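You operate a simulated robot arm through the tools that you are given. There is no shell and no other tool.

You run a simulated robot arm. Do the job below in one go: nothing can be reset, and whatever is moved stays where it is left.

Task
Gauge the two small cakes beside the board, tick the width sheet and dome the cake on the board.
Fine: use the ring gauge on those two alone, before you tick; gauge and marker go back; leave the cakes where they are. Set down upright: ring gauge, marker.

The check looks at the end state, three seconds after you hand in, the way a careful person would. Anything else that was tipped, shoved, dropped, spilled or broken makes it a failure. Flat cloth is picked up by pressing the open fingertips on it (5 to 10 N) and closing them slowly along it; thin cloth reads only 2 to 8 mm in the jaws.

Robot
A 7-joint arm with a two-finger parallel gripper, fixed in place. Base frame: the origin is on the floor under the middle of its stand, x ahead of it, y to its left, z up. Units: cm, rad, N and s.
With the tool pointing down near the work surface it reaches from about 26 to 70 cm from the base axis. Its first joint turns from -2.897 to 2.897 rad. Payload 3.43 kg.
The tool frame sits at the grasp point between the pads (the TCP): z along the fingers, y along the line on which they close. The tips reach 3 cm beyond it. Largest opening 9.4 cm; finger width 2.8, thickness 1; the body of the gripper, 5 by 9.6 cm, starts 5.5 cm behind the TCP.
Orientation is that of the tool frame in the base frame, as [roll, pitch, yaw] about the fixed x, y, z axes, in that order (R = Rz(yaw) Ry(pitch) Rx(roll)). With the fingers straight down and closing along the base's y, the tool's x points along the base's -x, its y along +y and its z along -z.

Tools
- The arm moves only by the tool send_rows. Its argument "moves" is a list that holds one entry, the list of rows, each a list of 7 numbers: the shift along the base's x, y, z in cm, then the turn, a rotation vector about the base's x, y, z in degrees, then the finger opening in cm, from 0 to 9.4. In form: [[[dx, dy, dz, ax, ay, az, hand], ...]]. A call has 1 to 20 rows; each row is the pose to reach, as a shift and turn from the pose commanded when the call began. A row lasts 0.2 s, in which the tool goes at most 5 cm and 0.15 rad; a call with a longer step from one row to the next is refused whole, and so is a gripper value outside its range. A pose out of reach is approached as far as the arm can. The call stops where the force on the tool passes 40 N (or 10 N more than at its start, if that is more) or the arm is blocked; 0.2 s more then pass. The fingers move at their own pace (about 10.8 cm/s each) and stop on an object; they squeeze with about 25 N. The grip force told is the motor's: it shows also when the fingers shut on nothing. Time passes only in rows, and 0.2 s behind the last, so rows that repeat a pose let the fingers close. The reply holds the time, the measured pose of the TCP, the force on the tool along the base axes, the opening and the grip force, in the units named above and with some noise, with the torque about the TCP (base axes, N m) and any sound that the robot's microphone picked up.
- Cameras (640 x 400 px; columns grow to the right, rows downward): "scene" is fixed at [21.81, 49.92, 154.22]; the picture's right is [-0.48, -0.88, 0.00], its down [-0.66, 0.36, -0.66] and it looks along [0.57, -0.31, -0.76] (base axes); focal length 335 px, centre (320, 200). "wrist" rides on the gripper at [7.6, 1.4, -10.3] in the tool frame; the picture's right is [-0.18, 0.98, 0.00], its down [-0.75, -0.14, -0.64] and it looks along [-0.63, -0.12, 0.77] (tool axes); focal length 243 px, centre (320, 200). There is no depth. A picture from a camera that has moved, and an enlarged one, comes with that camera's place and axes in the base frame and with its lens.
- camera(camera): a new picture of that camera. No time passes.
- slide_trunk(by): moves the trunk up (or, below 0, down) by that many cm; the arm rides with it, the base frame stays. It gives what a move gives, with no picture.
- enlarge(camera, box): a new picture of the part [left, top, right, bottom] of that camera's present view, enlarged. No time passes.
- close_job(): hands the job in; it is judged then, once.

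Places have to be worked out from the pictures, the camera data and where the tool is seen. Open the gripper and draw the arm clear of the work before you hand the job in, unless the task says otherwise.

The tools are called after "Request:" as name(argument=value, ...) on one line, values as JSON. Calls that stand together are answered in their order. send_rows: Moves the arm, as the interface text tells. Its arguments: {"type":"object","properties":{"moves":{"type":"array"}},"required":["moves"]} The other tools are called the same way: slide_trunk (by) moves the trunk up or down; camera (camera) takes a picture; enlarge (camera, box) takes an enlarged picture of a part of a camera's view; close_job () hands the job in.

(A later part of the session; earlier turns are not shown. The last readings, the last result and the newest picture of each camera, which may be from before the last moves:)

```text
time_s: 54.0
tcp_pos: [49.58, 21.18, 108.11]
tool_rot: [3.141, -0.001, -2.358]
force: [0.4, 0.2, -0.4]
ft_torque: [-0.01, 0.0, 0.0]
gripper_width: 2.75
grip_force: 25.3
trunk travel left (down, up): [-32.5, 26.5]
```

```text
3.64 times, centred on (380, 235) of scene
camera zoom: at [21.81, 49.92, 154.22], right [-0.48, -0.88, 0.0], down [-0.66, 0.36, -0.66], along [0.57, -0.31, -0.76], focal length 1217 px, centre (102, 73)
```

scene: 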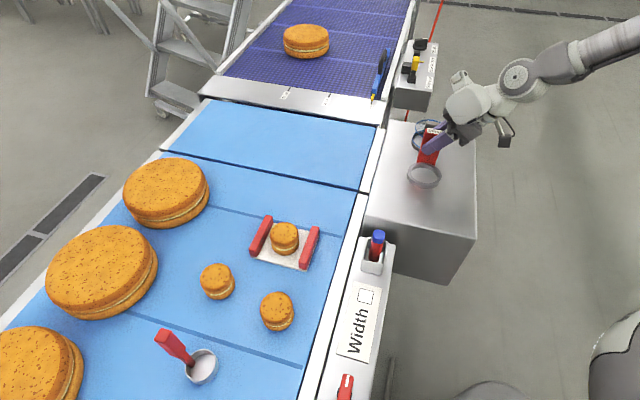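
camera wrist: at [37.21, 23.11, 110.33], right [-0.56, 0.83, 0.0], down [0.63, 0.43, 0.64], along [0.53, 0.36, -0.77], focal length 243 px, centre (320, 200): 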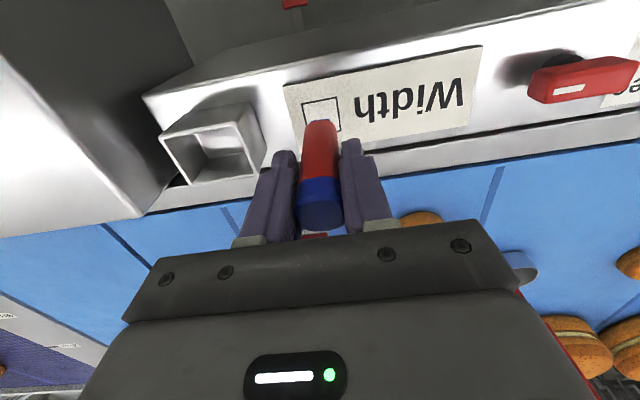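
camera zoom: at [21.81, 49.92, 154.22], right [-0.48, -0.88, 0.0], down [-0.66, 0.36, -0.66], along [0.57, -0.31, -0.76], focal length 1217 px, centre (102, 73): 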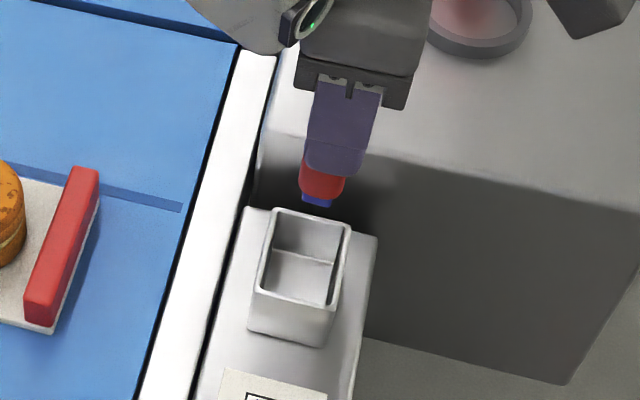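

Same pose as when it was lifted out. I'll lower it down into the holder, slowing near the bottom.

Request:
send_rows(moves=[[[0, 0, -3, 0, 0, 0, 1], [0, 0, -6, 0, 0, 0, 1], [0, 0, -8, 0, 0, 0, 1], [0, 0, -9.2, 0, 0, 0, 1], [0, 0, -9.7, 0, 0, 0, 1], [0, 0, -9.9, 0, 0, 0, 1], [0, 0, -9.9, 0, 0, 0, 1], [0, 0, -9.9, 0, 0, 0, 1]]])

Request:
enlarge(camera="wrist", box=[240, 50, 400, 240])

```text
time_s: 55.8
tcp_pos: [49.64, 21.14, 98.13]
tool_rot: [-3.141, -0.001, -2.356]
force: [-0.5, -0.8, -0.2]
ft_torque: [0.0, 0.01, -0.01]
gripper_width: 2.75
grip_force: 24.6
trunk travel left (down, up): [-32.5, 26.5]
```

```text
2.11 times, centred on (320, 145) of wrist
camera zoom: at [43.28, 16.88, 108.49], right [-0.56, 0.83, 0.0], down [0.63, 0.43, 0.64], along [0.53, 0.36, -0.77], focal length 511 px, centre (320, 316)
```

zoom: 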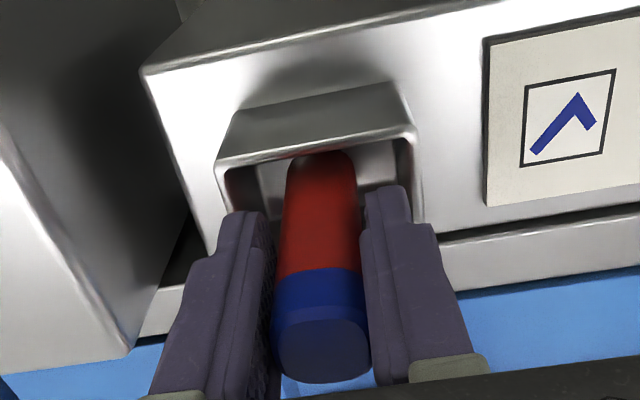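

About 0.2 cm above its original seat. I'll lower that and check for contact.

Request:
send_rows(moves=[[[0, 0, -0.1, 0, 0, 0, 1], [0, 0, -0.2, 0, 0, 0, 1], [0, 0, -0.25, 0, 0, 0, 1], [0, 0, -0.25, 0, 0, 0, 1], [0, 0, -0.25, 0, 0, 0, 1]]])

```text
time_s: 57.0
tcp_pos: [49.65, 21.28, 98.03]
tool_rot: [3.142, 0.0, -2.355]
force: [0.5, 0.1, 0.0]
ft_torque: [0.0, 0.0, 0.03]
gripper_width: 2.73
grip_force: 25.1
trunk travel left (down, up): [-32.5, 26.5]
```

Nearly weightless now, so it's about touching. I'll lower another 0.1 cm to confirm contact.

Request:
send_rows(moves=[[[0, 0, -0.06, 0, 0, 0, 1], [0, 0, -0.12, 0, 0, 0, 1], [0, 0, -0.12, 0, 0, 0, 1], [0, 0, -0.12, 0, 0, 0, 1]]])

```text
time_s: 58.0
tcp_pos: [49.76, 21.26, 97.96]
tool_rot: [-3.141, 0.002, -2.357]
force: [1.2, -0.6, 12.1]
ft_torque: [0.06, -0.11, -0.04]
gripper_width: 2.77
grip_force: 24.9
trunk travel left (down, up): [-32.5, 26.5]
```

Seated firmly (12 N). I'll ease up slightly to unload, then open the fingers.

Request:
send_rows(moves=[[[0, 0, 0.08, 0, 0, 0, 1], [0, 0, 0.08, 0, 0, 0, 1], [0, 0, 0.08, 0, 0, 0, 3.2], [0, 0, 0.08, 0, 0, 0, 3.8], [0, 0, 0.08, 0, 0, 0, 4.8], [0, 0, 0.08, 0, 0, 0, 4.8]]])

Request:
camera(camera="wrist")

```text
time_s: 59.4
tcp_pos: [49.68, 21.33, 97.78]
tool_rot: [3.141, 0.001, -2.356]
force: [-0.3, -0.2, 0.3]
ft_torque: [0.0, -0.01, -0.01]
gripper_width: 4.8
grip_force: 0.0
trunk travel left (down, up): [-32.5, 26.5]
```

```text
taken
camera wrist: at [43.29, 16.93, 108.2], right [-0.56, 0.83, 0.0], down [0.63, 0.43, 0.64], along [0.53, 0.36, -0.77], focal length 243 px, centre (320, 200)
```

wrist: 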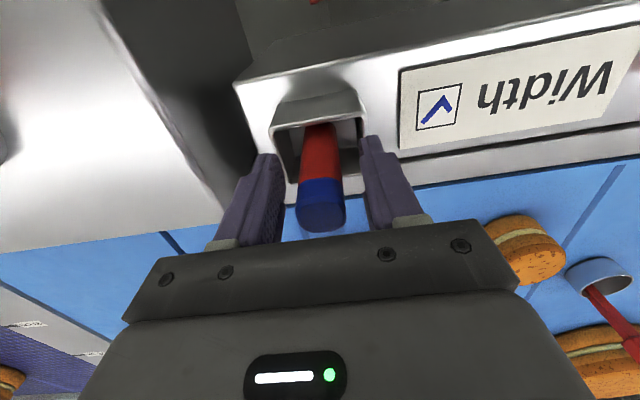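

The marker stands upright in its holder. I'll rise straight up and then study the dome and the board.

Request:
send_rows(moves=[[[0, 0, 2, 0, 0, 0, 4.8], [0, 0, 5, 0, 0, 0, 4.8], [0, 0, 9, 0, 0, 0, 4.8], [0, 0, 13, 0, 0, 0, 4.8], [0, 0, 17, 0, 0, 0, 4.8], [0, 0, 17, 0, 0, 0, 4.8]]])

Request:
camera(camera="wrist")

Request:
camera(camera="scene")

Request:
enlarge(camera="scene", box=[240, 205, 330, 280])

Request:
enlarge(camera="scene", box=[340, 215, 420, 265])

```text
time_s: 60.8
tcp_pos: [49.75, 21.35, 114.78]
tool_rot: [-3.141, 0.0, -2.356]
force: [0.1, 0.3, 0.0]
ft_torque: [0.0, -0.01, -0.01]
gripper_width: 4.8
grip_force: 0.1
trunk travel left (down, up): [-32.5, 26.5]
```

```text
taken
camera wrist: at [43.3, 16.93, 125.18], right [-0.56, 0.83, 0.0], down [0.63, 0.43, 0.64], along [0.53, 0.36, -0.77], focal length 243 px, centre (320, 200)
```

wrist: 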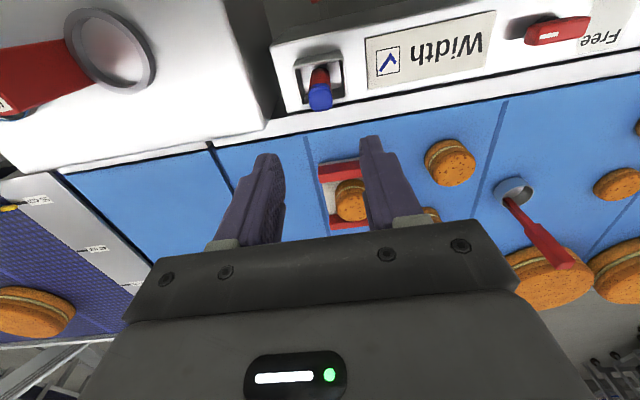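

```text
taken
```

scene: 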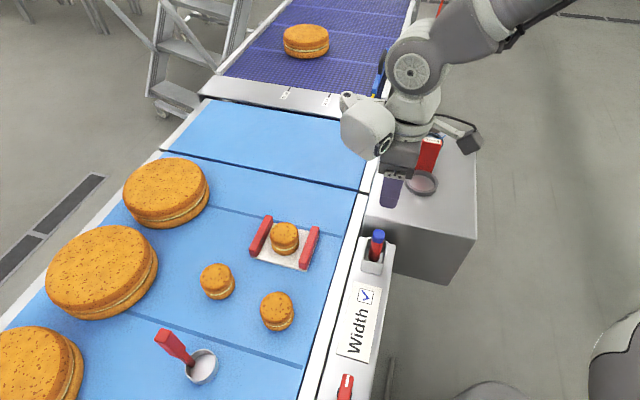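

```text
5.33 times, centred on (285, 242) of scene
camera zoom: at [21.81, 49.92, 154.22], right [-0.48, -0.88, 0.0], down [-0.66, 0.36, -0.66], along [0.57, -0.31, -0.76], focal length 1784 px, centre (507, -27)
```

zoom: 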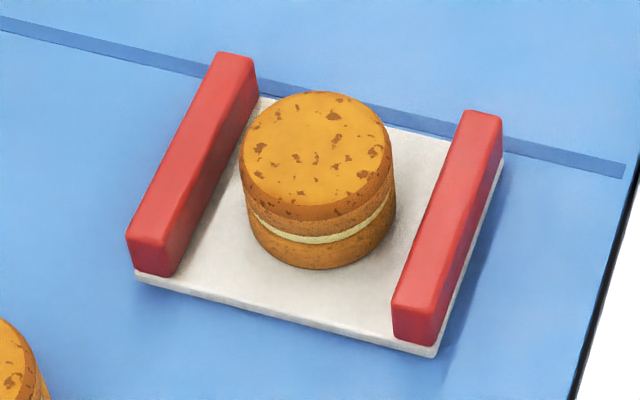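

```text
8.00 times, centred on (380, 240) of scene
camera zoom: at [21.81, 49.92, 154.22], right [-0.48, -0.88, 0.0], down [-0.66, 0.36, -0.66], along [0.57, -0.31, -0.76], focal length 2677 px, centre (-160, -120)
```

zoom: 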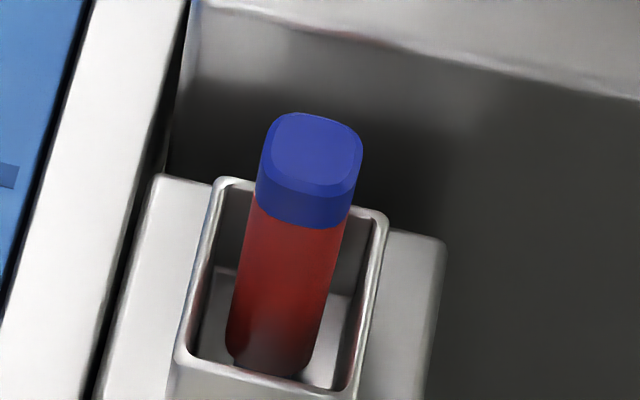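

The board's handles run along azimuth 135° with a 9.6 cm inner gap, and the cake sits mid-gap. Next I'll move nearer to the dome for a close look at its knob, rim and size.

Request:
send_rows(moves=[[[1.1, -4.2, 1, 0, 0, -6.4, 6], [2.2, -8.4, 2, 0, 0, -12.9, 6], [3.3, -12.6, 3, 0, 0, -19.3, 6], [4.4, -16.8, 3, 0, 0, -25.7, 6], [5.5, -21, 3, 0, 0, -32.1, 6], [6.6, -25.2, 3, 0, 0, -38.6, 6], [7.7, -29.4, 3, 0, 0, -45, 6], [7.7, -29.4, 3, 0, 0, -45, 6]]])

Request:
camera(camera="wrist")

Request:
enlarge(camera="wrist", box=[240, 100, 400, 240])

Request:
enlarge(camera="scene", box=[405, 112, 455, 152])

```text
time_s: 62.6
tcp_pos: [57.36, -8.28, 117.88]
tool_rot: [3.141, 0.0, 3.14]
force: [-0.2, -0.2, -0.2]
ft_torque: [-0.01, -0.02, 0.0]
gripper_width: 6.02
grip_force: 0.1
trunk travel left (down, up): [-32.5, 26.5]
```

```text
taken
camera wrist: at [49.77, -6.79, 128.27], right [0.19, 0.98, 0.0], down [0.75, -0.14, 0.64], along [0.63, -0.12, -0.77], focal length 243 px, centre (320, 200)
```

wrist: 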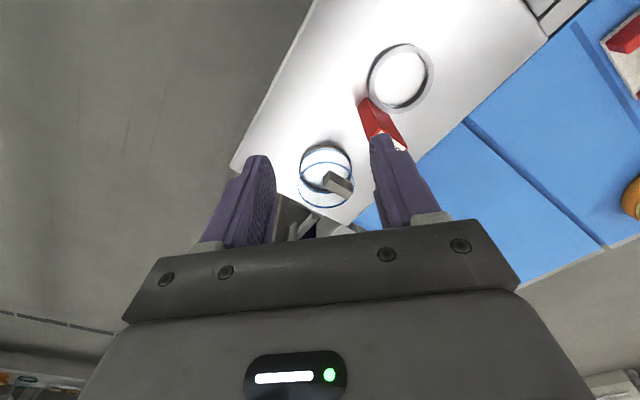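

```text
2.86 times, centred on (320, 170) of wrist
camera zoom: at [49.77, -6.79, 128.27], right [0.19, 0.98, 0.0], down [0.75, -0.14, 0.64], along [0.63, -0.12, -0.77], focal length 693 px, centre (320, 286)
```

zoom: 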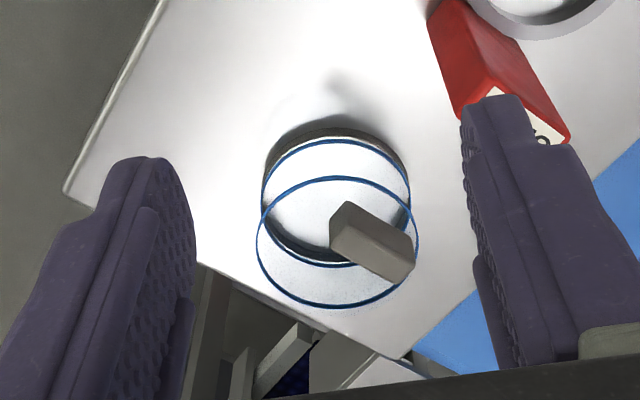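

```text
10.00 times, centred on (430, 132) of scene
camera zoom: at [21.81, 49.92, 154.22], right [-0.48, -0.88, 0.0], down [-0.66, 0.36, -0.66], along [0.57, -0.31, -0.76], focal length 3346 px, centre (-780, 880)
```

zoom: 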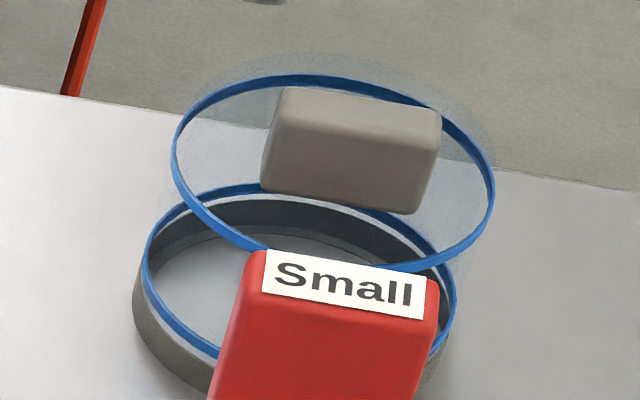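

The dome measures only about 8.1 cm across and about 3.5 cm between its blue rings, so I want a closer side view to understand its true depth and how it sits in its stand. I'll tilt the tool and approach from the robot's side, staying clear of the gauge.

Request:
send_rows(moves=[[[0.5, -0.6, -2, 0, -7.2, 0, 6], [1.0, -1.2, -4, 0, -14.4, 0, 6], [1.5, -1.8, -6, 0, -21.6, 0, 6], [2.0, -2.4, -8, 0, -28.8, 0, 6], [2.5, -2.8, -10.5, 0, -36, 0, 6], [2.5, -2.8, -10.5, 0, -36, 0, 6]]])

Request:
camera(camera="wrist")

Request:
enlarge(camera="wrist", box=[260, 60, 380, 200])

```text
time_s: 64.0
tcp_pos: [59.8, -10.94, 107.36]
tool_rot: [3.142, 0.629, 3.141]
force: [-0.2, 0.4, 0.3]
ft_torque: [0.07, 0.0, 0.0]
gripper_width: 5.99
grip_force: 0.0
trunk travel left (down, up): [-32.5, 26.5]
```

```text
taken
camera wrist: at [47.54, -9.39, 111.2], right [0.15, 0.98, 0.11], down [0.23, -0.14, 0.96], along [0.96, -0.12, -0.25], focal length 243 px, centre (320, 200)
```

wrist: 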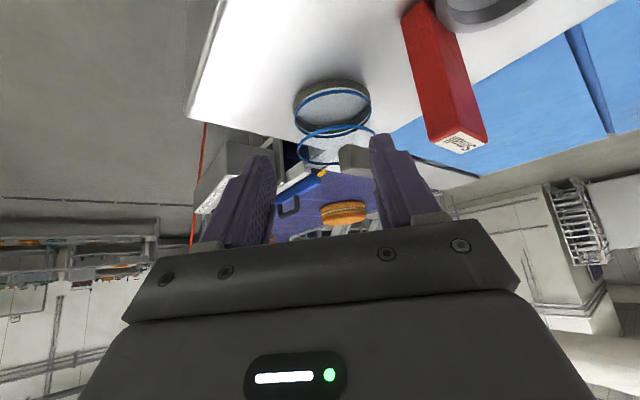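

```text
2.86 times, centred on (320, 130) of wrist
camera zoom: at [47.54, -9.39, 111.2], right [0.15, 0.98, 0.11], down [0.23, -0.14, 0.96], along [0.96, -0.12, -0.25], focal length 693 px, centre (320, 400)
```

zoom: 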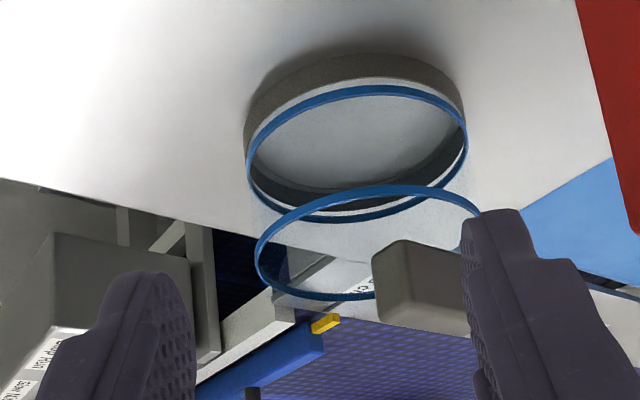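

The grey block seems higher than and offset from the upper blue ring, so I need to understand the dome's structure better. I'll enlarge more on it.

Request:
enlarge(camera="wrist", box=[285, 75, 385, 180])

Request:
enlarge(camera="scene", box=[410, 112, 450, 137])

```text
3.81 times, centred on (335, 128) of wrist
camera zoom: at [47.54, -9.39, 111.2], right [0.15, 0.98, 0.11], down [0.23, -0.14, 0.96], along [0.96, -0.12, -0.25], focal length 924 px, centre (263, 476)
```

zoom: 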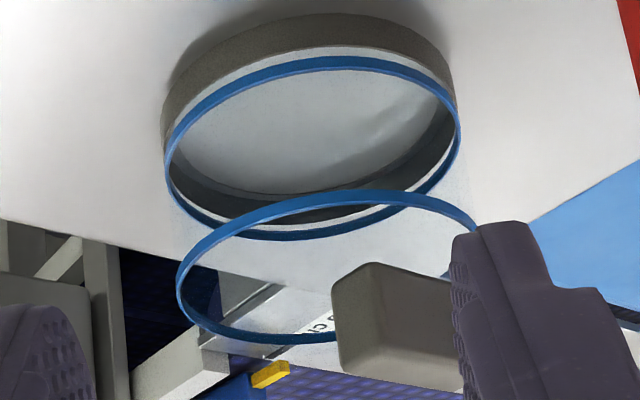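

```text
16.00 times, centred on (430, 124) of scene
camera zoom: at [21.81, 49.92, 154.22], right [-0.48, -0.88, 0.0], down [-0.66, 0.36, -0.66], along [0.57, -0.31, -0.76], focal length 5354 px, centre (-1440, 1408)
```

zoom: 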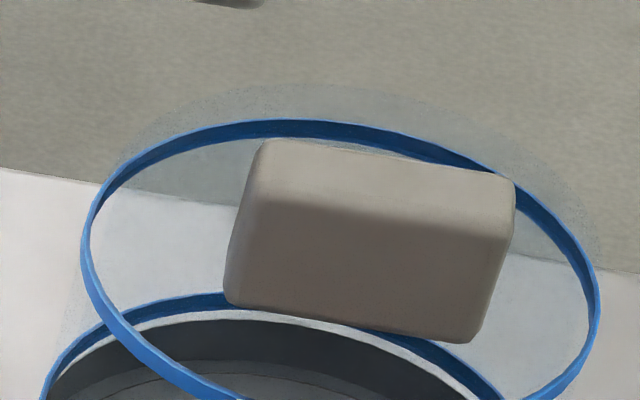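

I'll raise 3 cm and open the fingers fully to get an unobstructed view of the grey knob.

Request:
send_rows(moves=[[[0, 0, 1.5, 0, 0, 0, 6], [0, 0, 3, 0, 0, 0, 6], [0, 0, 3, 0, 0, 0, 9.4], [0, 0, 3, 0, 0, 0, 9.4], [0, 0, 3, 0, 0, 0, 9.4]]])

Request:
enlarge(camera="wrist", box=[270, 50, 400, 180])

Request:
enlarge(camera="scene", box=[400, 105, 464, 160])

```text
time_s: 65.2
tcp_pos: [59.84, -10.82, 110.33]
tool_rot: [3.14, 0.628, 3.141]
force: [-0.9, -0.1, 0.5]
ft_torque: [0.02, 0.0, -0.01]
gripper_width: 9.41
grip_force: 0.2
trunk travel left (down, up): [-32.5, 26.5]
```

```text
3.08 times, centred on (335, 115) of wrist
camera zoom: at [47.62, -9.39, 114.28], right [0.15, 0.98, 0.11], down [0.23, -0.14, 0.96], along [0.96, -0.12, -0.25], focal length 746 px, centre (274, 462)
```

zoom: 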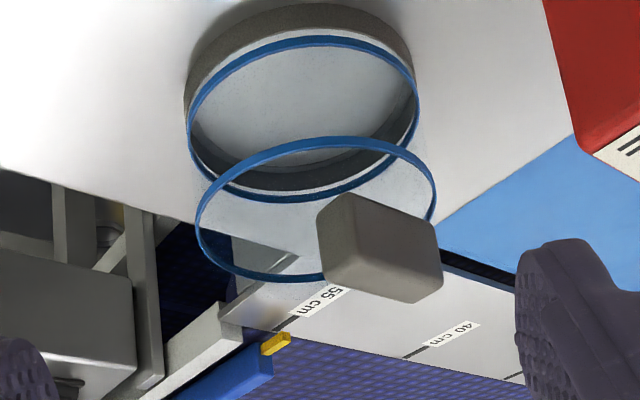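

```text
7.27 times, centred on (432, 132) of scene
camera zoom: at [21.81, 49.92, 154.22], right [-0.48, -0.88, 0.0], down [-0.66, 0.36, -0.66], along [0.57, -0.31, -0.76], focal length 2434 px, centre (-494, 691)
```

zoom: 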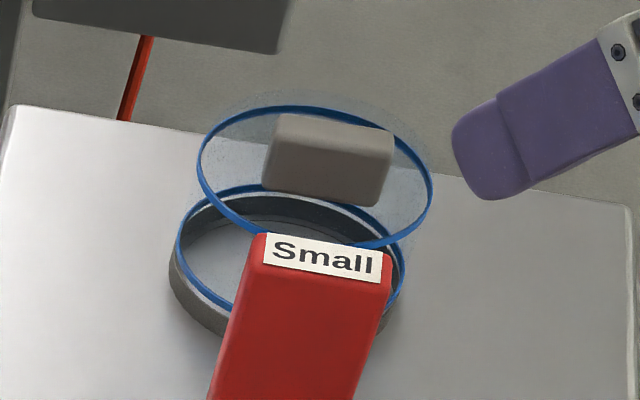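

The knob is now in clear view; I'll enlarge on it to get its corners.

Request:
enlarge(camera="wrist", box=[320, 88, 376, 128])

Request:
enlarge(camera="wrist", box=[292, 48, 364, 124])

```text
10.00 times, centred on (348, 108) of wrist
camera zoom: at [47.62, -9.39, 114.28], right [0.15, 0.98, 0.11], down [0.23, -0.14, 0.96], along [0.96, -0.12, -0.25], focal length 2426 px, centre (40, 1120)
```

zoom: 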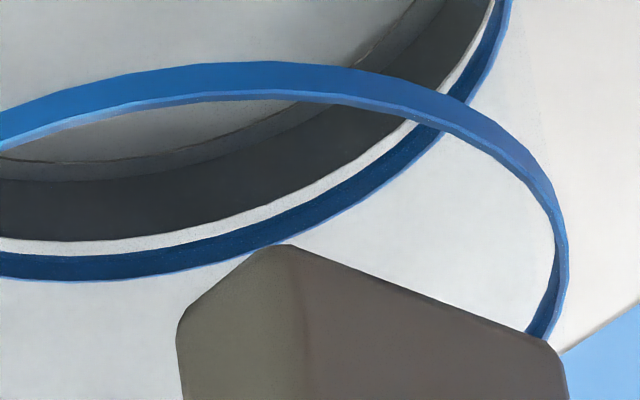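

```text
5.26 times, centred on (328, 86) of wrist
camera zoom: at [47.62, -9.39, 114.28], right [0.15, 0.98, 0.11], down [0.23, -0.14, 0.96], along [0.96, -0.12, -0.25], focal length 1277 px, centre (278, 800)
```

zoom: 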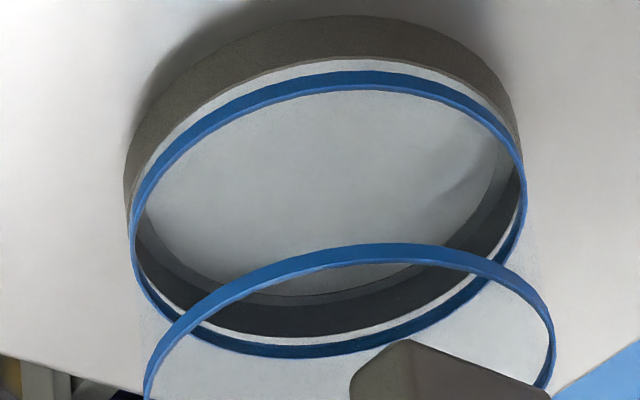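

Now it's clear: the dome's grey knob is off-centre. It is centred at about (68.5, -8.0), spans z 101.8–103.75, and is 2.6 cm toward azimuth 135° from the dome's axis at (70.3, -9.8). Its long side runs along azimuth 45°. I'll straighten the tool first, going up.

Request:
send_rows(moves=[[[0, 0, 1.2, 0, 7.2, 0, 5], [0, 0, 2.4, 0, 14.4, 0, 5], [0, 0, 3.6, 0, 21.6, 0, 5], [0, 0, 4.8, 0, 28.8, 0, 5], [0, 0, 6, 0, 36, 0, 5], [0, 0, 6, 0, 36, 0, 5]]])

Request:
send_rows(moves=[[[1.3, 0.4, 0, 0, 0, 7.5, 5], [2.6, 0.8, 0, 0, 0, 15, 5], [3.9, 1.2, 0, 0, 0, 22.5, 5], [5.2, 1.6, 0, 0, 0, 30, 5], [6.5, 2.1, 0, 0, 0, 37.5, 5], [8.05, 2.6, 0, 0, 0, 45, 5], [8.05, 2.6, 0, 0, 0, 45, 5]]])

Request:
send_rows(moves=[[[0, 0, 0, 4.714, -4.714, 0, 5], [0, 0, 0, 9.428, -9.428, 0, 5], [0, 0, -2, 14.142, -14.142, 0, 5], [0, 0, -2, 14.142, -14.142, 0, 5], [0, 0, -2, 14.142, -14.142, 0, 5]]])

Request:
camera(camera="wrist")

Request:
camera(camera="scene")

```text
time_s: 66.6
tcp_pos: [59.98, -10.88, 116.35]
tool_rot: [3.14, -0.002, 3.142]
force: [-0.5, -0.2, -0.6]
ft_torque: [0.01, 0.0, 0.03]
gripper_width: 5.0
grip_force: 0.1
trunk travel left (down, up): [-32.5, 26.5]
```

```text
time_s: 68.2
tcp_pos: [68.03, -8.3, 116.37]
tool_rot: [-3.141, 0.001, -2.354]
force: [0.2, 0.5, -0.4]
ft_torque: [0.01, 0.0, 0.0]
gripper_width: 5.02
grip_force: 0.1
trunk travel left (down, up): [-32.5, 26.5]
```

```text
time_s: 69.4
tcp_pos: [67.82, -8.33, 114.43]
tool_rot: [3.14, 0.349, -2.356]
force: [0.1, -0.4, -0.2]
ft_torque: [0.03, 0.02, -0.02]
gripper_width: 4.99
grip_force: 0.1
trunk travel left (down, up): [-32.5, 26.5]
```

```text
taken
camera wrist: at [59.38, -14.9, 121.53], right [-0.57, 0.82, 0.06], down [0.45, 0.24, 0.86], along [0.69, 0.52, -0.5], focal length 243 px, centre (320, 200)
```

wrist: 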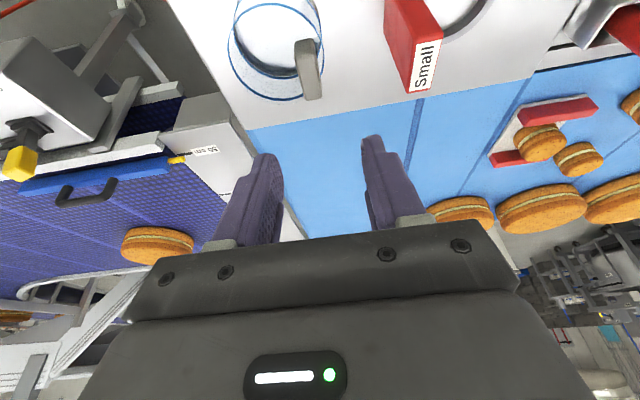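

```text
taken
```

scene: 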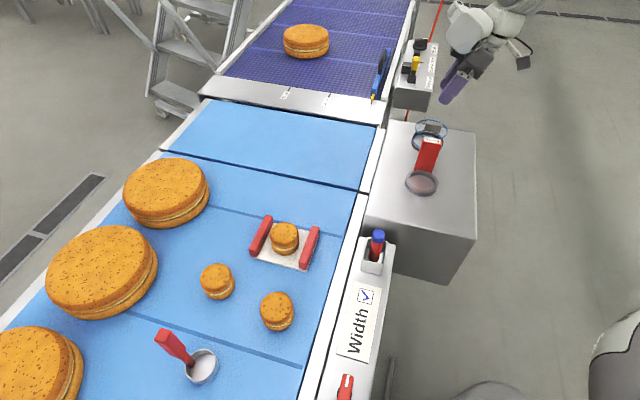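

The arm is set above the knob with heading 45° and tilt 20°. I'll enlarge the wrist view to verify the knob's position against the fingers before descending.

Request:
enlarge(camera="wrist", box=[220, 0, 380, 120])

```text
3.33 times, centred on (300, 60) of wrist
camera zoom: at [59.38, -14.9, 121.53], right [-0.57, 0.82, 0.06], down [0.45, 0.24, 0.86], along [0.69, 0.52, -0.5], focal length 809 px, centre (387, 667)
```

zoom: 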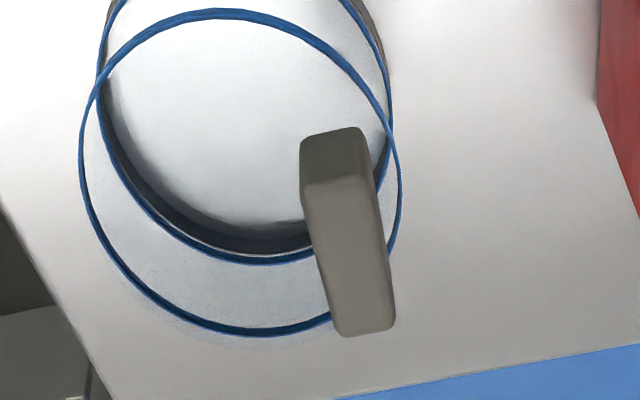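

The knob's top face is centred at (68.65, -8.0) with sides along 45°. I'll shift (+0.3, -0.14) and descend, slowing near z≈105.6 so the fingertips stay just above the glass.

Request:
send_rows(moves=[[[0.3, -0.14, -2, 0, 0, 0, 5], [0.3, -0.14, -5, 0, 0, 0, 5], [0.3, -0.14, -7.5, 0, 0, 0, 5], [0.3, -0.14, -8.4, 0, 0, 0, 5], [0.3, -0.14, -8.8, 0, 0, 0, 5], [0.3, -0.14, -8.8, 0, 0, 0, 5], [0.3, -0.14, -8.8, 0, 0, 0, 5]]])

Request:
camera(camera="wrist")

Request:
enlarge(camera="wrist", box=[220, 60, 400, 240])

Request:
enlarge(camera="scene", box=[395, 90, 475, 150])

```text
time_s: 71.0
tcp_pos: [68.33, -8.55, 105.66]
tool_rot: [3.141, 0.348, -2.357]
force: [0.0, 0.8, 1.4]
ft_torque: [0.01, -0.01, 0.02]
gripper_width: 4.99
grip_force: 0.2
trunk travel left (down, up): [-32.5, 26.5]
```

```text
taken
camera wrist: at [59.72, -14.94, 112.73], right [-0.57, 0.82, 0.06], down [0.45, 0.25, 0.86], along [0.69, 0.52, -0.5], focal length 243 px, centre (320, 200)
```

wrist: 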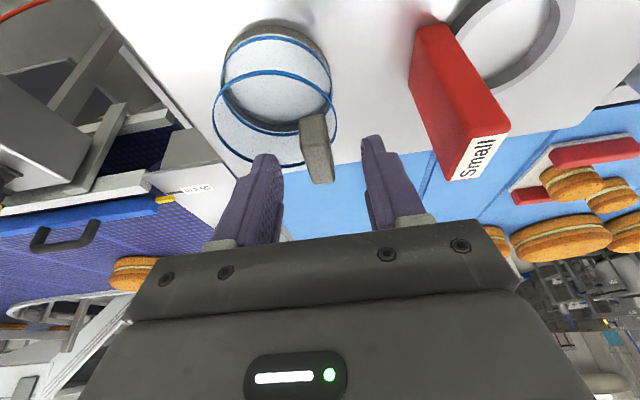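

```text
2.22 times, centred on (310, 150) of wrist
camera zoom: at [59.72, -14.94, 112.73], right [-0.57, 0.82, 0.06], down [0.45, 0.25, 0.86], along [0.69, 0.52, -0.5], focal length 539 px, centre (342, 311)
```

zoom: 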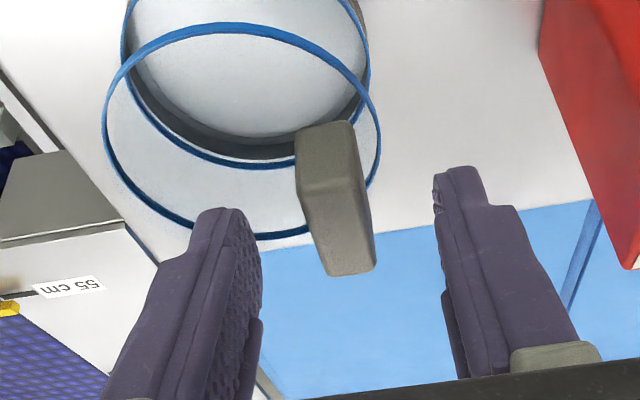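

```text
6.67 times, centred on (435, 120) of scene
camera zoom: at [21.81, 49.92, 154.22], right [-0.48, -0.88, 0.0], down [-0.66, 0.36, -0.66], along [0.57, -0.31, -0.76], focal length 2231 px, centre (-447, 733)
```

zoom: 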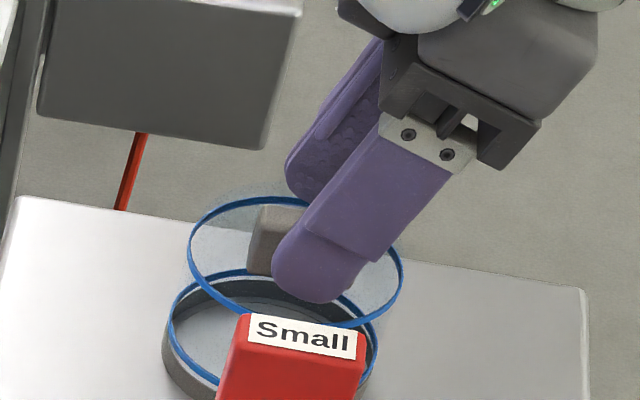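

The knob is between the fingers, nearly centred. I'll go 0.25 cm lower for more overlap and watch for contact with the glass.

Request:
send_rows(moves=[[[0, 0, -0.1, 0, 0, 0, 5], [0, 0, -0.25, 0, 0, 0, 5], [0, 0, -0.25, 0, 0, 0, 5], [0, 0, -0.25, 0, 0, 0, 5]]])

Request:
enlarge(camera="scene", box=[405, 105, 453, 140])

```text
time_s: 72.0
tcp_pos: [68.2, -8.51, 105.4]
tool_rot: [-3.141, 0.348, -2.355]
force: [0.4, -1.4, 1.0]
ft_torque: [-0.02, 0.02, 0.04]
gripper_width: 5.02
grip_force: 0.1
trunk travel left (down, up): [-32.5, 26.5]
```

```text
11.43 times, centred on (429, 122) of scene
camera zoom: at [21.81, 49.92, 154.22], right [-0.48, -0.88, 0.0], down [-0.66, 0.36, -0.66], along [0.57, -0.31, -0.76], focal length 3824 px, centre (-926, 1086)
```

zoom: 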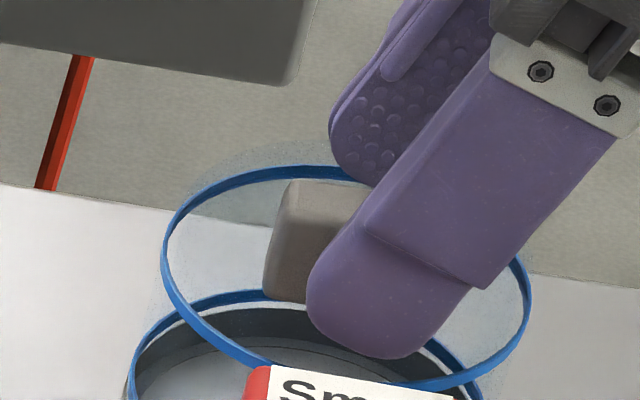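

The fingertips are rounded, so there is still clearance of about 0.7 cm; I'll lower another 0.4 cm, then close gently on the knob.

Request:
send_rows(moves=[[[0, 0, -0.2, 0, 0, 0, 5], [0, 0, -0.4, 0, 0, 0, 5], [0, 0, -0.4, 0, 0, 0, 5], [0, 0, -0.4, 0, 0, 0, 5]]])

Request:
enlarge(camera="wrist", box=[240, 80, 400, 220])

```text
time_s: 73.0
tcp_pos: [68.18, -8.55, 104.89]
tool_rot: [3.14, 0.348, -2.357]
force: [1.3, 1.0, 0.1]
ft_torque: [0.01, -0.01, -0.05]
gripper_width: 5.02
grip_force: 0.0
trunk travel left (down, up): [-32.5, 26.5]
```

```text
2.86 times, centred on (320, 150) of wrist
camera zoom: at [59.62, -15.01, 112.03], right [-0.57, 0.82, 0.06], down [0.45, 0.25, 0.86], along [0.69, 0.52, -0.5], focal length 693 px, centre (320, 343)
```

zoom: 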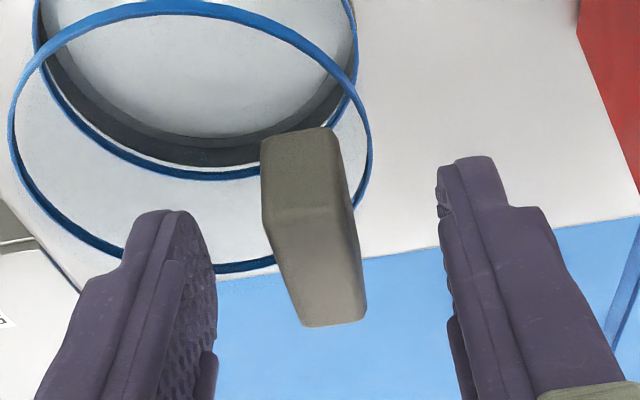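

The knob is centred between the fingers to about 0.1 cm. I'll close in stages and hold.

Request:
send_rows(moves=[[[0, 0, 0, 0, 0, 0, 3.5], [0, 0, 0, 0, 0, 0, 2.8], [0, 0, 0, 0, 0, 0, 2.4], [0, 0, 0, 0, 0, 0, 2.1], [0, 0, 0, 0, 0, 0, 1.8], [0, 0, 0, 0, 0, 0, 1], [0, 0, 0, 0, 0, 0, 0.5], [0, 0, 0, 0, 0, 0, 0.5]]])

Request:
camera(camera="wrist")

Request:
enlarge(camera="scene", box=[395, 100, 475, 160])

```text
time_s: 74.8
tcp_pos: [68.11, -8.5, 104.96]
tool_rot: [3.14, 0.349, -2.357]
force: [0.2, -0.7, 0.7]
ft_torque: [0.03, -0.02, 0.0]
gripper_width: 1.49
grip_force: 24.8
trunk travel left (down, up): [-32.5, 26.5]
```

```text
taken
camera wrist: at [59.62, -15.01, 112.03], right [-0.57, 0.82, 0.06], down [0.45, 0.25, 0.86], along [0.69, 0.52, -0.5], focal length 243 px, centre (320, 200)
```

wrist: 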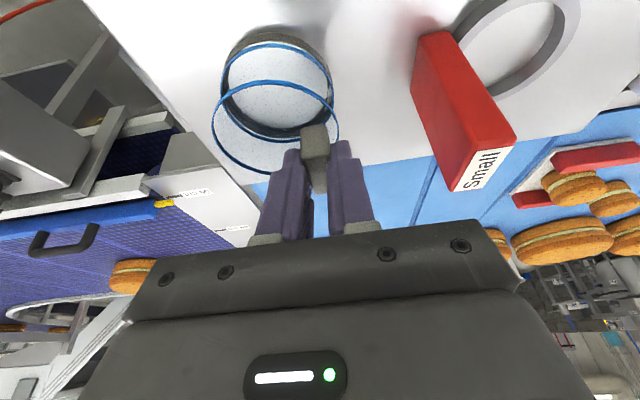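

```text
6.67 times, centred on (435, 130) of scene
camera zoom: at [21.81, 49.92, 154.22], right [-0.48, -0.88, 0.0], down [-0.66, 0.36, -0.66], along [0.57, -0.31, -0.76], focal length 2231 px, centre (-447, 667)
```

zoom: 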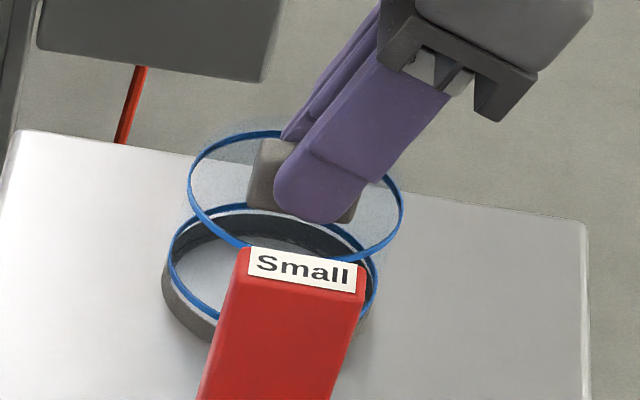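

Gripped at 1.49 cm. I'll lift slowly by 2 cm and check the load and that the dome stays level.

Request:
send_rows(moves=[[[0, 0, 0.3, 0, 0, 0, 0.5], [0, 0, 0.7, 0, 0, 0, 0.5], [0, 0, 1.2, 0, 0, 0, 0.5], [0, 0, 1.7, 0, 0, 0, 0.5], [0, 0, 2.2, 0, 0, 0, 0.5], [0, 0, 2.2, 0, 0, 0, 0.5], [0, 0, 2.2, 0, 0, 0, 0.5]]])

Request:
camera(camera="wrist")

Request:
enlarge(camera="scene", box=[395, 100, 475, 160])

```text
time_s: 76.4
tcp_pos: [68.19, -8.67, 107.19]
tool_rot: [-3.14, 0.35, -2.356]
force: [0.5, 1.0, -0.5]
ft_torque: [-0.01, -0.02, -0.01]
gripper_width: 1.51
grip_force: 25.2
trunk travel left (down, up): [-32.5, 26.5]
```

```text
taken
camera wrist: at [59.65, -15.03, 114.27], right [-0.57, 0.82, 0.06], down [0.45, 0.25, 0.86], along [0.69, 0.52, -0.5], focal length 243 px, centre (320, 200)
```

wrist: 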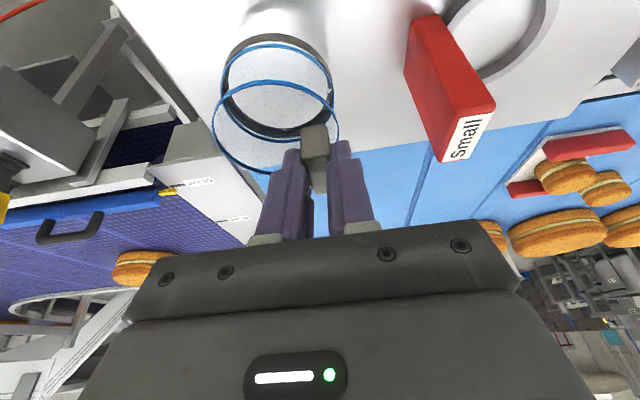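

```text
6.67 times, centred on (435, 130) of scene
camera zoom: at [21.81, 49.92, 154.22], right [-0.48, -0.88, 0.0], down [-0.66, 0.36, -0.66], along [0.57, -0.31, -0.76], focal length 2231 px, centre (-447, 667)
```

zoom: 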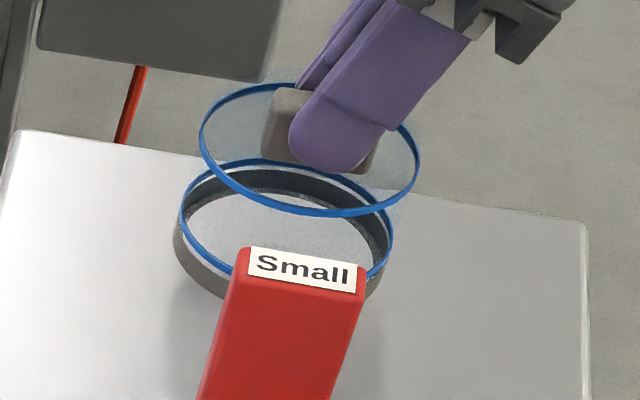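

The dome lifts level and lightly; the grey collar is its own bottom rim (about 8.6 cm across), so its full height is about 6.75 cm. I'll raise it well above the gauge and carry it to hover over the board cake.

Request:
send_rows(moves=[[[0, 0, 3, 0, 0, 0, 0.5], [0, 0, 6.5, 0, 0, 0, 0.5], [0, 0, 10, 0, 0, 0, 0.5], [-0.84, 4.64, 10, 0, 0, 0, 0.5], [-1.68, 9.28, 10, 0, 0, 0, 0.5], [-2.51, 13.92, 10, 0, 0, 0, 0.5], [-3.35, 18.56, 10, 0, 0, 0, 0.5], [-4.19, 23.2, 10, 0, 0, 0, 0.5], [-5.03, 27.83, 10, 0, 0, 0, 0.5], [-5.87, 32.47, 10, 0, 0, 0, 0.5], [-6.7, 37.11, 10, 0, 0, 0, 0.5], [-7.54, 41.75, 10, 0, 0, 0, 0.5], [-8.38, 46.39, 10, 0, 0, 0, 0.5], [-8.38, 46.39, 10, 0, 0, 0, 0.5], [-8.38, 46.39, 7, 0, 0, 0, 0.5], [-8.38, 46.39, 4, 0, 0, 0, 0.5], [-8.38, 46.39, 2, 0, 0, 0, 0.5], [-8.38, 46.39, 2, 0, 0, 0, 0.5], [-8.38, 46.39, 2, 0, 0, 0, 0.5]]])

Request:
camera(camera="wrist")

Request:
camera(camera="scene")

Request:
enlarge(camera="scene", box=[240, 190, 336, 280])

```text
time_s: 80.4
tcp_pos: [59.79, 37.97, 109.06]
tool_rot: [3.141, 0.35, -2.355]
force: [0.6, -0.1, -0.2]
ft_torque: [0.0, 0.03, 0.04]
gripper_width: 1.49
grip_force: 25.3
trunk travel left (down, up): [-32.5, 26.5]
```

```text
taken
camera wrist: at [51.27, 31.51, 116.07], right [-0.57, 0.82, 0.06], down [0.45, 0.25, 0.86], along [0.69, 0.52, -0.51], focal length 243 px, centre (320, 200)
```

wrist: 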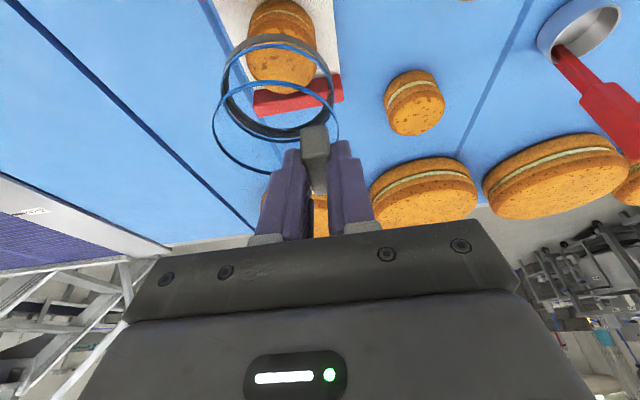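

```text
taken
```

scene: 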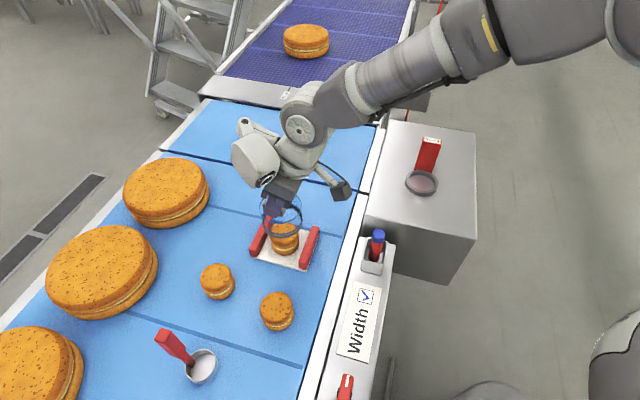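

```text
4.44 times, centred on (288, 235) of scene
camera zoom: at [21.81, 49.92, 154.22], right [-0.48, -0.88, 0.0], down [-0.66, 0.36, -0.66], along [0.57, -0.31, -0.76], focal length 1487 px, centre (462, 44)
```

zoom: 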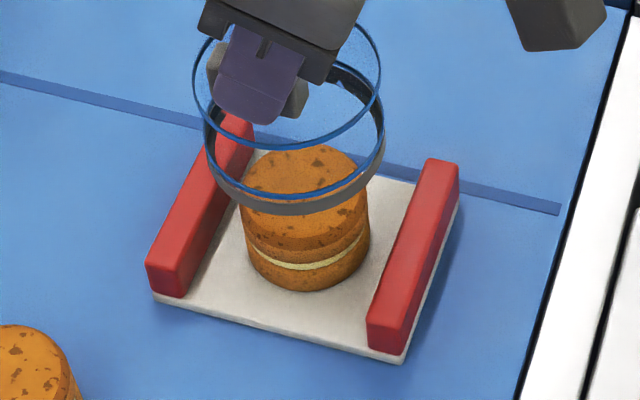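

The dome has an open bottom and hovers over the board cake. I'll enlarge the wrist view to refine the centring.

Request:
enlarge(camera="wrist", box=[200, 0, 360, 180])

Request:
enlarge(camera="scene", box=[250, 190, 314, 250])

```text
2.22 times, centred on (280, 90) of wrist
camera zoom: at [51.27, 31.51, 116.07], right [-0.57, 0.82, 0.06], down [0.45, 0.25, 0.86], along [0.69, 0.52, -0.51], focal length 539 px, centre (409, 444)
```

zoom: 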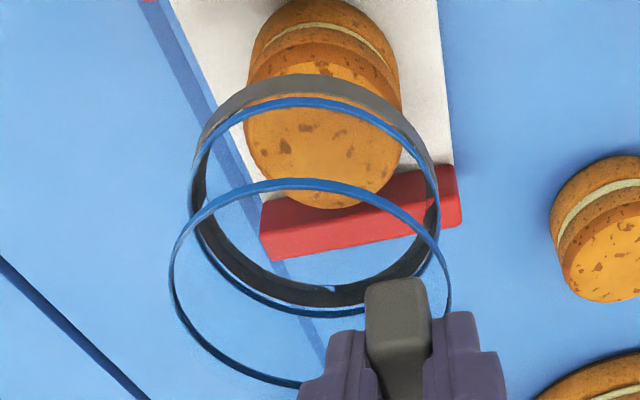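

```text
6.67 times, centred on (282, 220) of scene
camera zoom: at [21.81, 49.92, 154.22], right [-0.48, -0.88, 0.0], down [-0.66, 0.36, -0.66], along [0.57, -0.31, -0.76], focal length 2231 px, centre (573, 67)
```

zoom: 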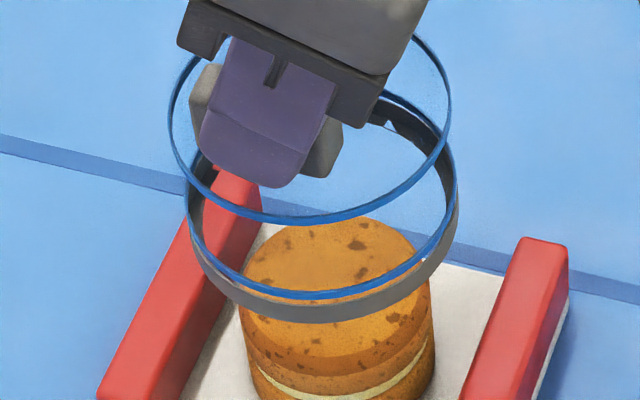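

Both views put the dome within about 0.2 cm of the cake's axis; radial clearance to the cake is about 0.8 cm and to the board handles about 0.5 cm. I'll nudge (+0.1, +0.05) and lower 3 cm, then recheck.

Request:
send_rows(moves=[[[0.1, 0.05, -0.8, 0, 0, 0, 0.5], [0.1, 0.05, -1.6, 0, 0, 0, 0.5], [0.1, 0.05, -2.4, 0, 0, 0, 0.5], [0.1, 0.05, -3, 0, 0, 0, 0.5], [0.1, 0.05, -3, 0, 0, 0, 0.5], [0.1, 0.05, -3, 0, 0, 0, 0.5]]])

Request:
enlarge(camera="scene", box=[245, 200, 325, 275])

Request:
enlarge(camera="wrist", box=[200, 0, 360, 180])

```text
time_s: 81.8
tcp_pos: [60.09, 38.04, 106.21]
tool_rot: [3.141, 0.35, -2.356]
force: [0.6, 0.1, -0.9]
ft_torque: [0.0, -0.02, 0.03]
gripper_width: 1.49
grip_force: 24.5
trunk travel left (down, up): [-32.5, 26.5]
```

```text
5.33 times, centred on (285, 238) of scene
camera zoom: at [21.81, 49.92, 154.22], right [-0.48, -0.88, 0.0], down [-0.66, 0.36, -0.66], along [0.57, -0.31, -0.76], focal length 1784 px, centre (507, 0)
```

zoom: 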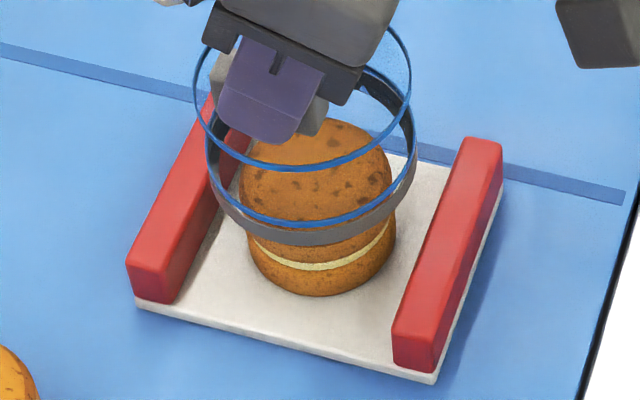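

```text
2.22 times, centred on (280, 90) of wrist
camera zoom: at [51.39, 31.47, 113.19], right [-0.57, 0.82, 0.06], down [0.45, 0.25, 0.86], along [0.69, 0.52, -0.51], focal length 539 px, centre (409, 444)
```

zoom: 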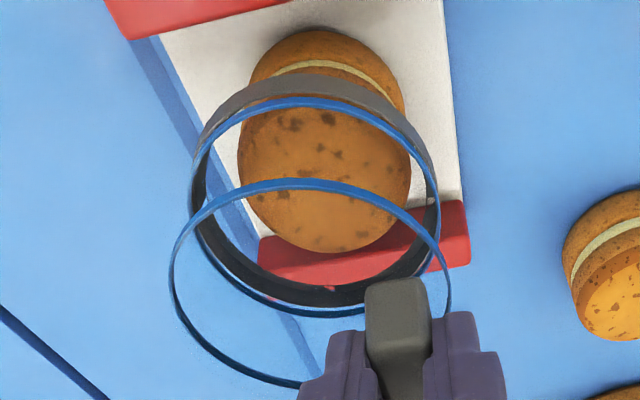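

Alignment with the cake is good in both views. I'll shift 0.1 along both axes to balance the gap between the board handles and lower another 2.6 cm, stopping just above the handles' tops.

Request:
send_rows(moves=[[[0.08, 0.08, -0.7, 0, 0, 0, 0.5], [0.08, 0.08, -1.4, 0, 0, 0, 0.5], [0.08, 0.08, -2.1, 0, 0, 0, 0.5], [0.08, 0.08, -2.6, 0, 0, 0, 0.5], [0.08, 0.08, -2.6, 0, 0, 0, 0.5], [0.08, 0.08, -2.6, 0, 0, 0, 0.5]]])

Request:
enlarge(camera="scene", box=[245, 200, 325, 275])

Request:
enlarge(camera="wrist", box=[200, 0, 360, 180])

```text
time_s: 83.2
tcp_pos: [60.06, 38.16, 103.62]
tool_rot: [3.142, 0.348, -2.357]
force: [-0.3, 0.1, -1.1]
ft_torque: [-0.01, 0.02, 0.0]
gripper_width: 1.48
grip_force: 25.2
trunk travel left (down, up): [-32.5, 26.5]
```

```text
5.33 times, centred on (285, 238) of scene
camera zoom: at [21.81, 49.92, 154.22], right [-0.48, -0.88, 0.0], down [-0.66, 0.36, -0.66], along [0.57, -0.31, -0.76], focal length 1784 px, centre (507, 0)
```

zoom: 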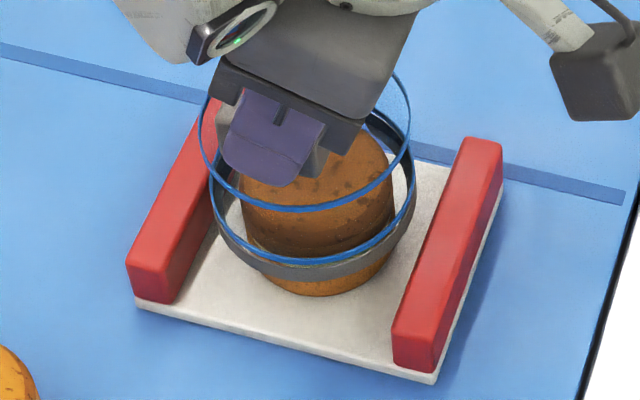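

```text
2.22 times, centred on (280, 90) of wrist
camera zoom: at [51.44, 31.59, 110.64], right [-0.57, 0.82, 0.06], down [0.45, 0.25, 0.86], along [0.69, 0.52, -0.51], focal length 539 px, centre (409, 444)
```

zoom: 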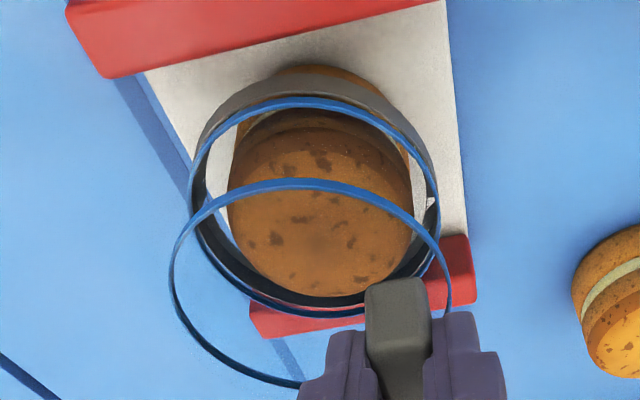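

The scene view shows roughly equal 0.8 cm gaps on both sides to the handles. I'll lower 1.5 cm slowly between the handles and look at the force.

Request:
send_rows(moves=[[[0.05, 0.05, -0.4, 0, 0, 0, 0.5], [0.05, 0.05, -0.8, 0, 0, 0, 0.5], [0.05, 0.05, -1.2, 0, 0, 0, 0.5], [0.05, 0.05, -1.5, 0, 0, 0, 0.5], [0.05, 0.05, -1.5, 0, 0, 0, 0.5], [0.05, 0.05, -1.5, 0, 0, 0, 0.5]]])

Request:
enlarge(camera="scene", box=[245, 200, 325, 275])

Request:
enlarge(camera="wrist", box=[200, 0, 360, 180])

```text
time_s: 84.6
tcp_pos: [60.18, 38.06, 102.05]
tool_rot: [-3.141, 0.348, -2.355]
force: [-0.4, -0.2, -0.4]
ft_torque: [-0.01, -0.02, 0.01]
gripper_width: 1.5
grip_force: 25.0
trunk travel left (down, up): [-32.5, 26.5]
```

```text
5.33 times, centred on (285, 238) of scene
camera zoom: at [21.81, 49.92, 154.22], right [-0.48, -0.88, 0.0], down [-0.66, 0.36, -0.66], along [0.57, -0.31, -0.76], focal length 1784 px, centre (507, 0)
```

zoom: 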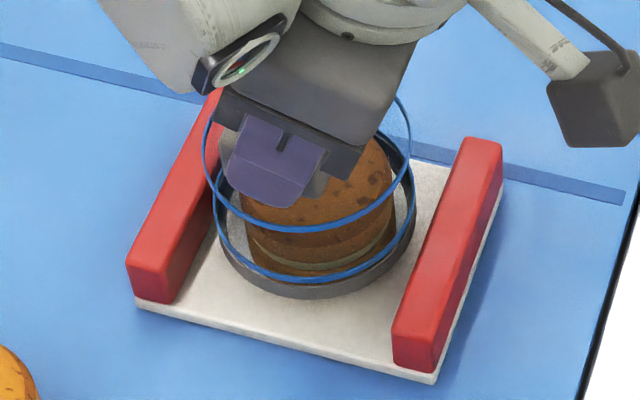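

```text
2.22 times, centred on (280, 90) of wrist
camera zoom: at [51.57, 31.59, 109.11], right [-0.57, 0.82, 0.06], down [0.45, 0.25, 0.86], along [0.69, 0.52, -0.51], focal length 539 px, centre (409, 444)
```

zoom: 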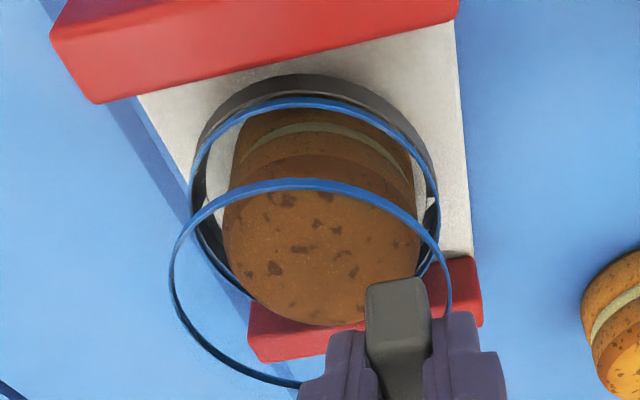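

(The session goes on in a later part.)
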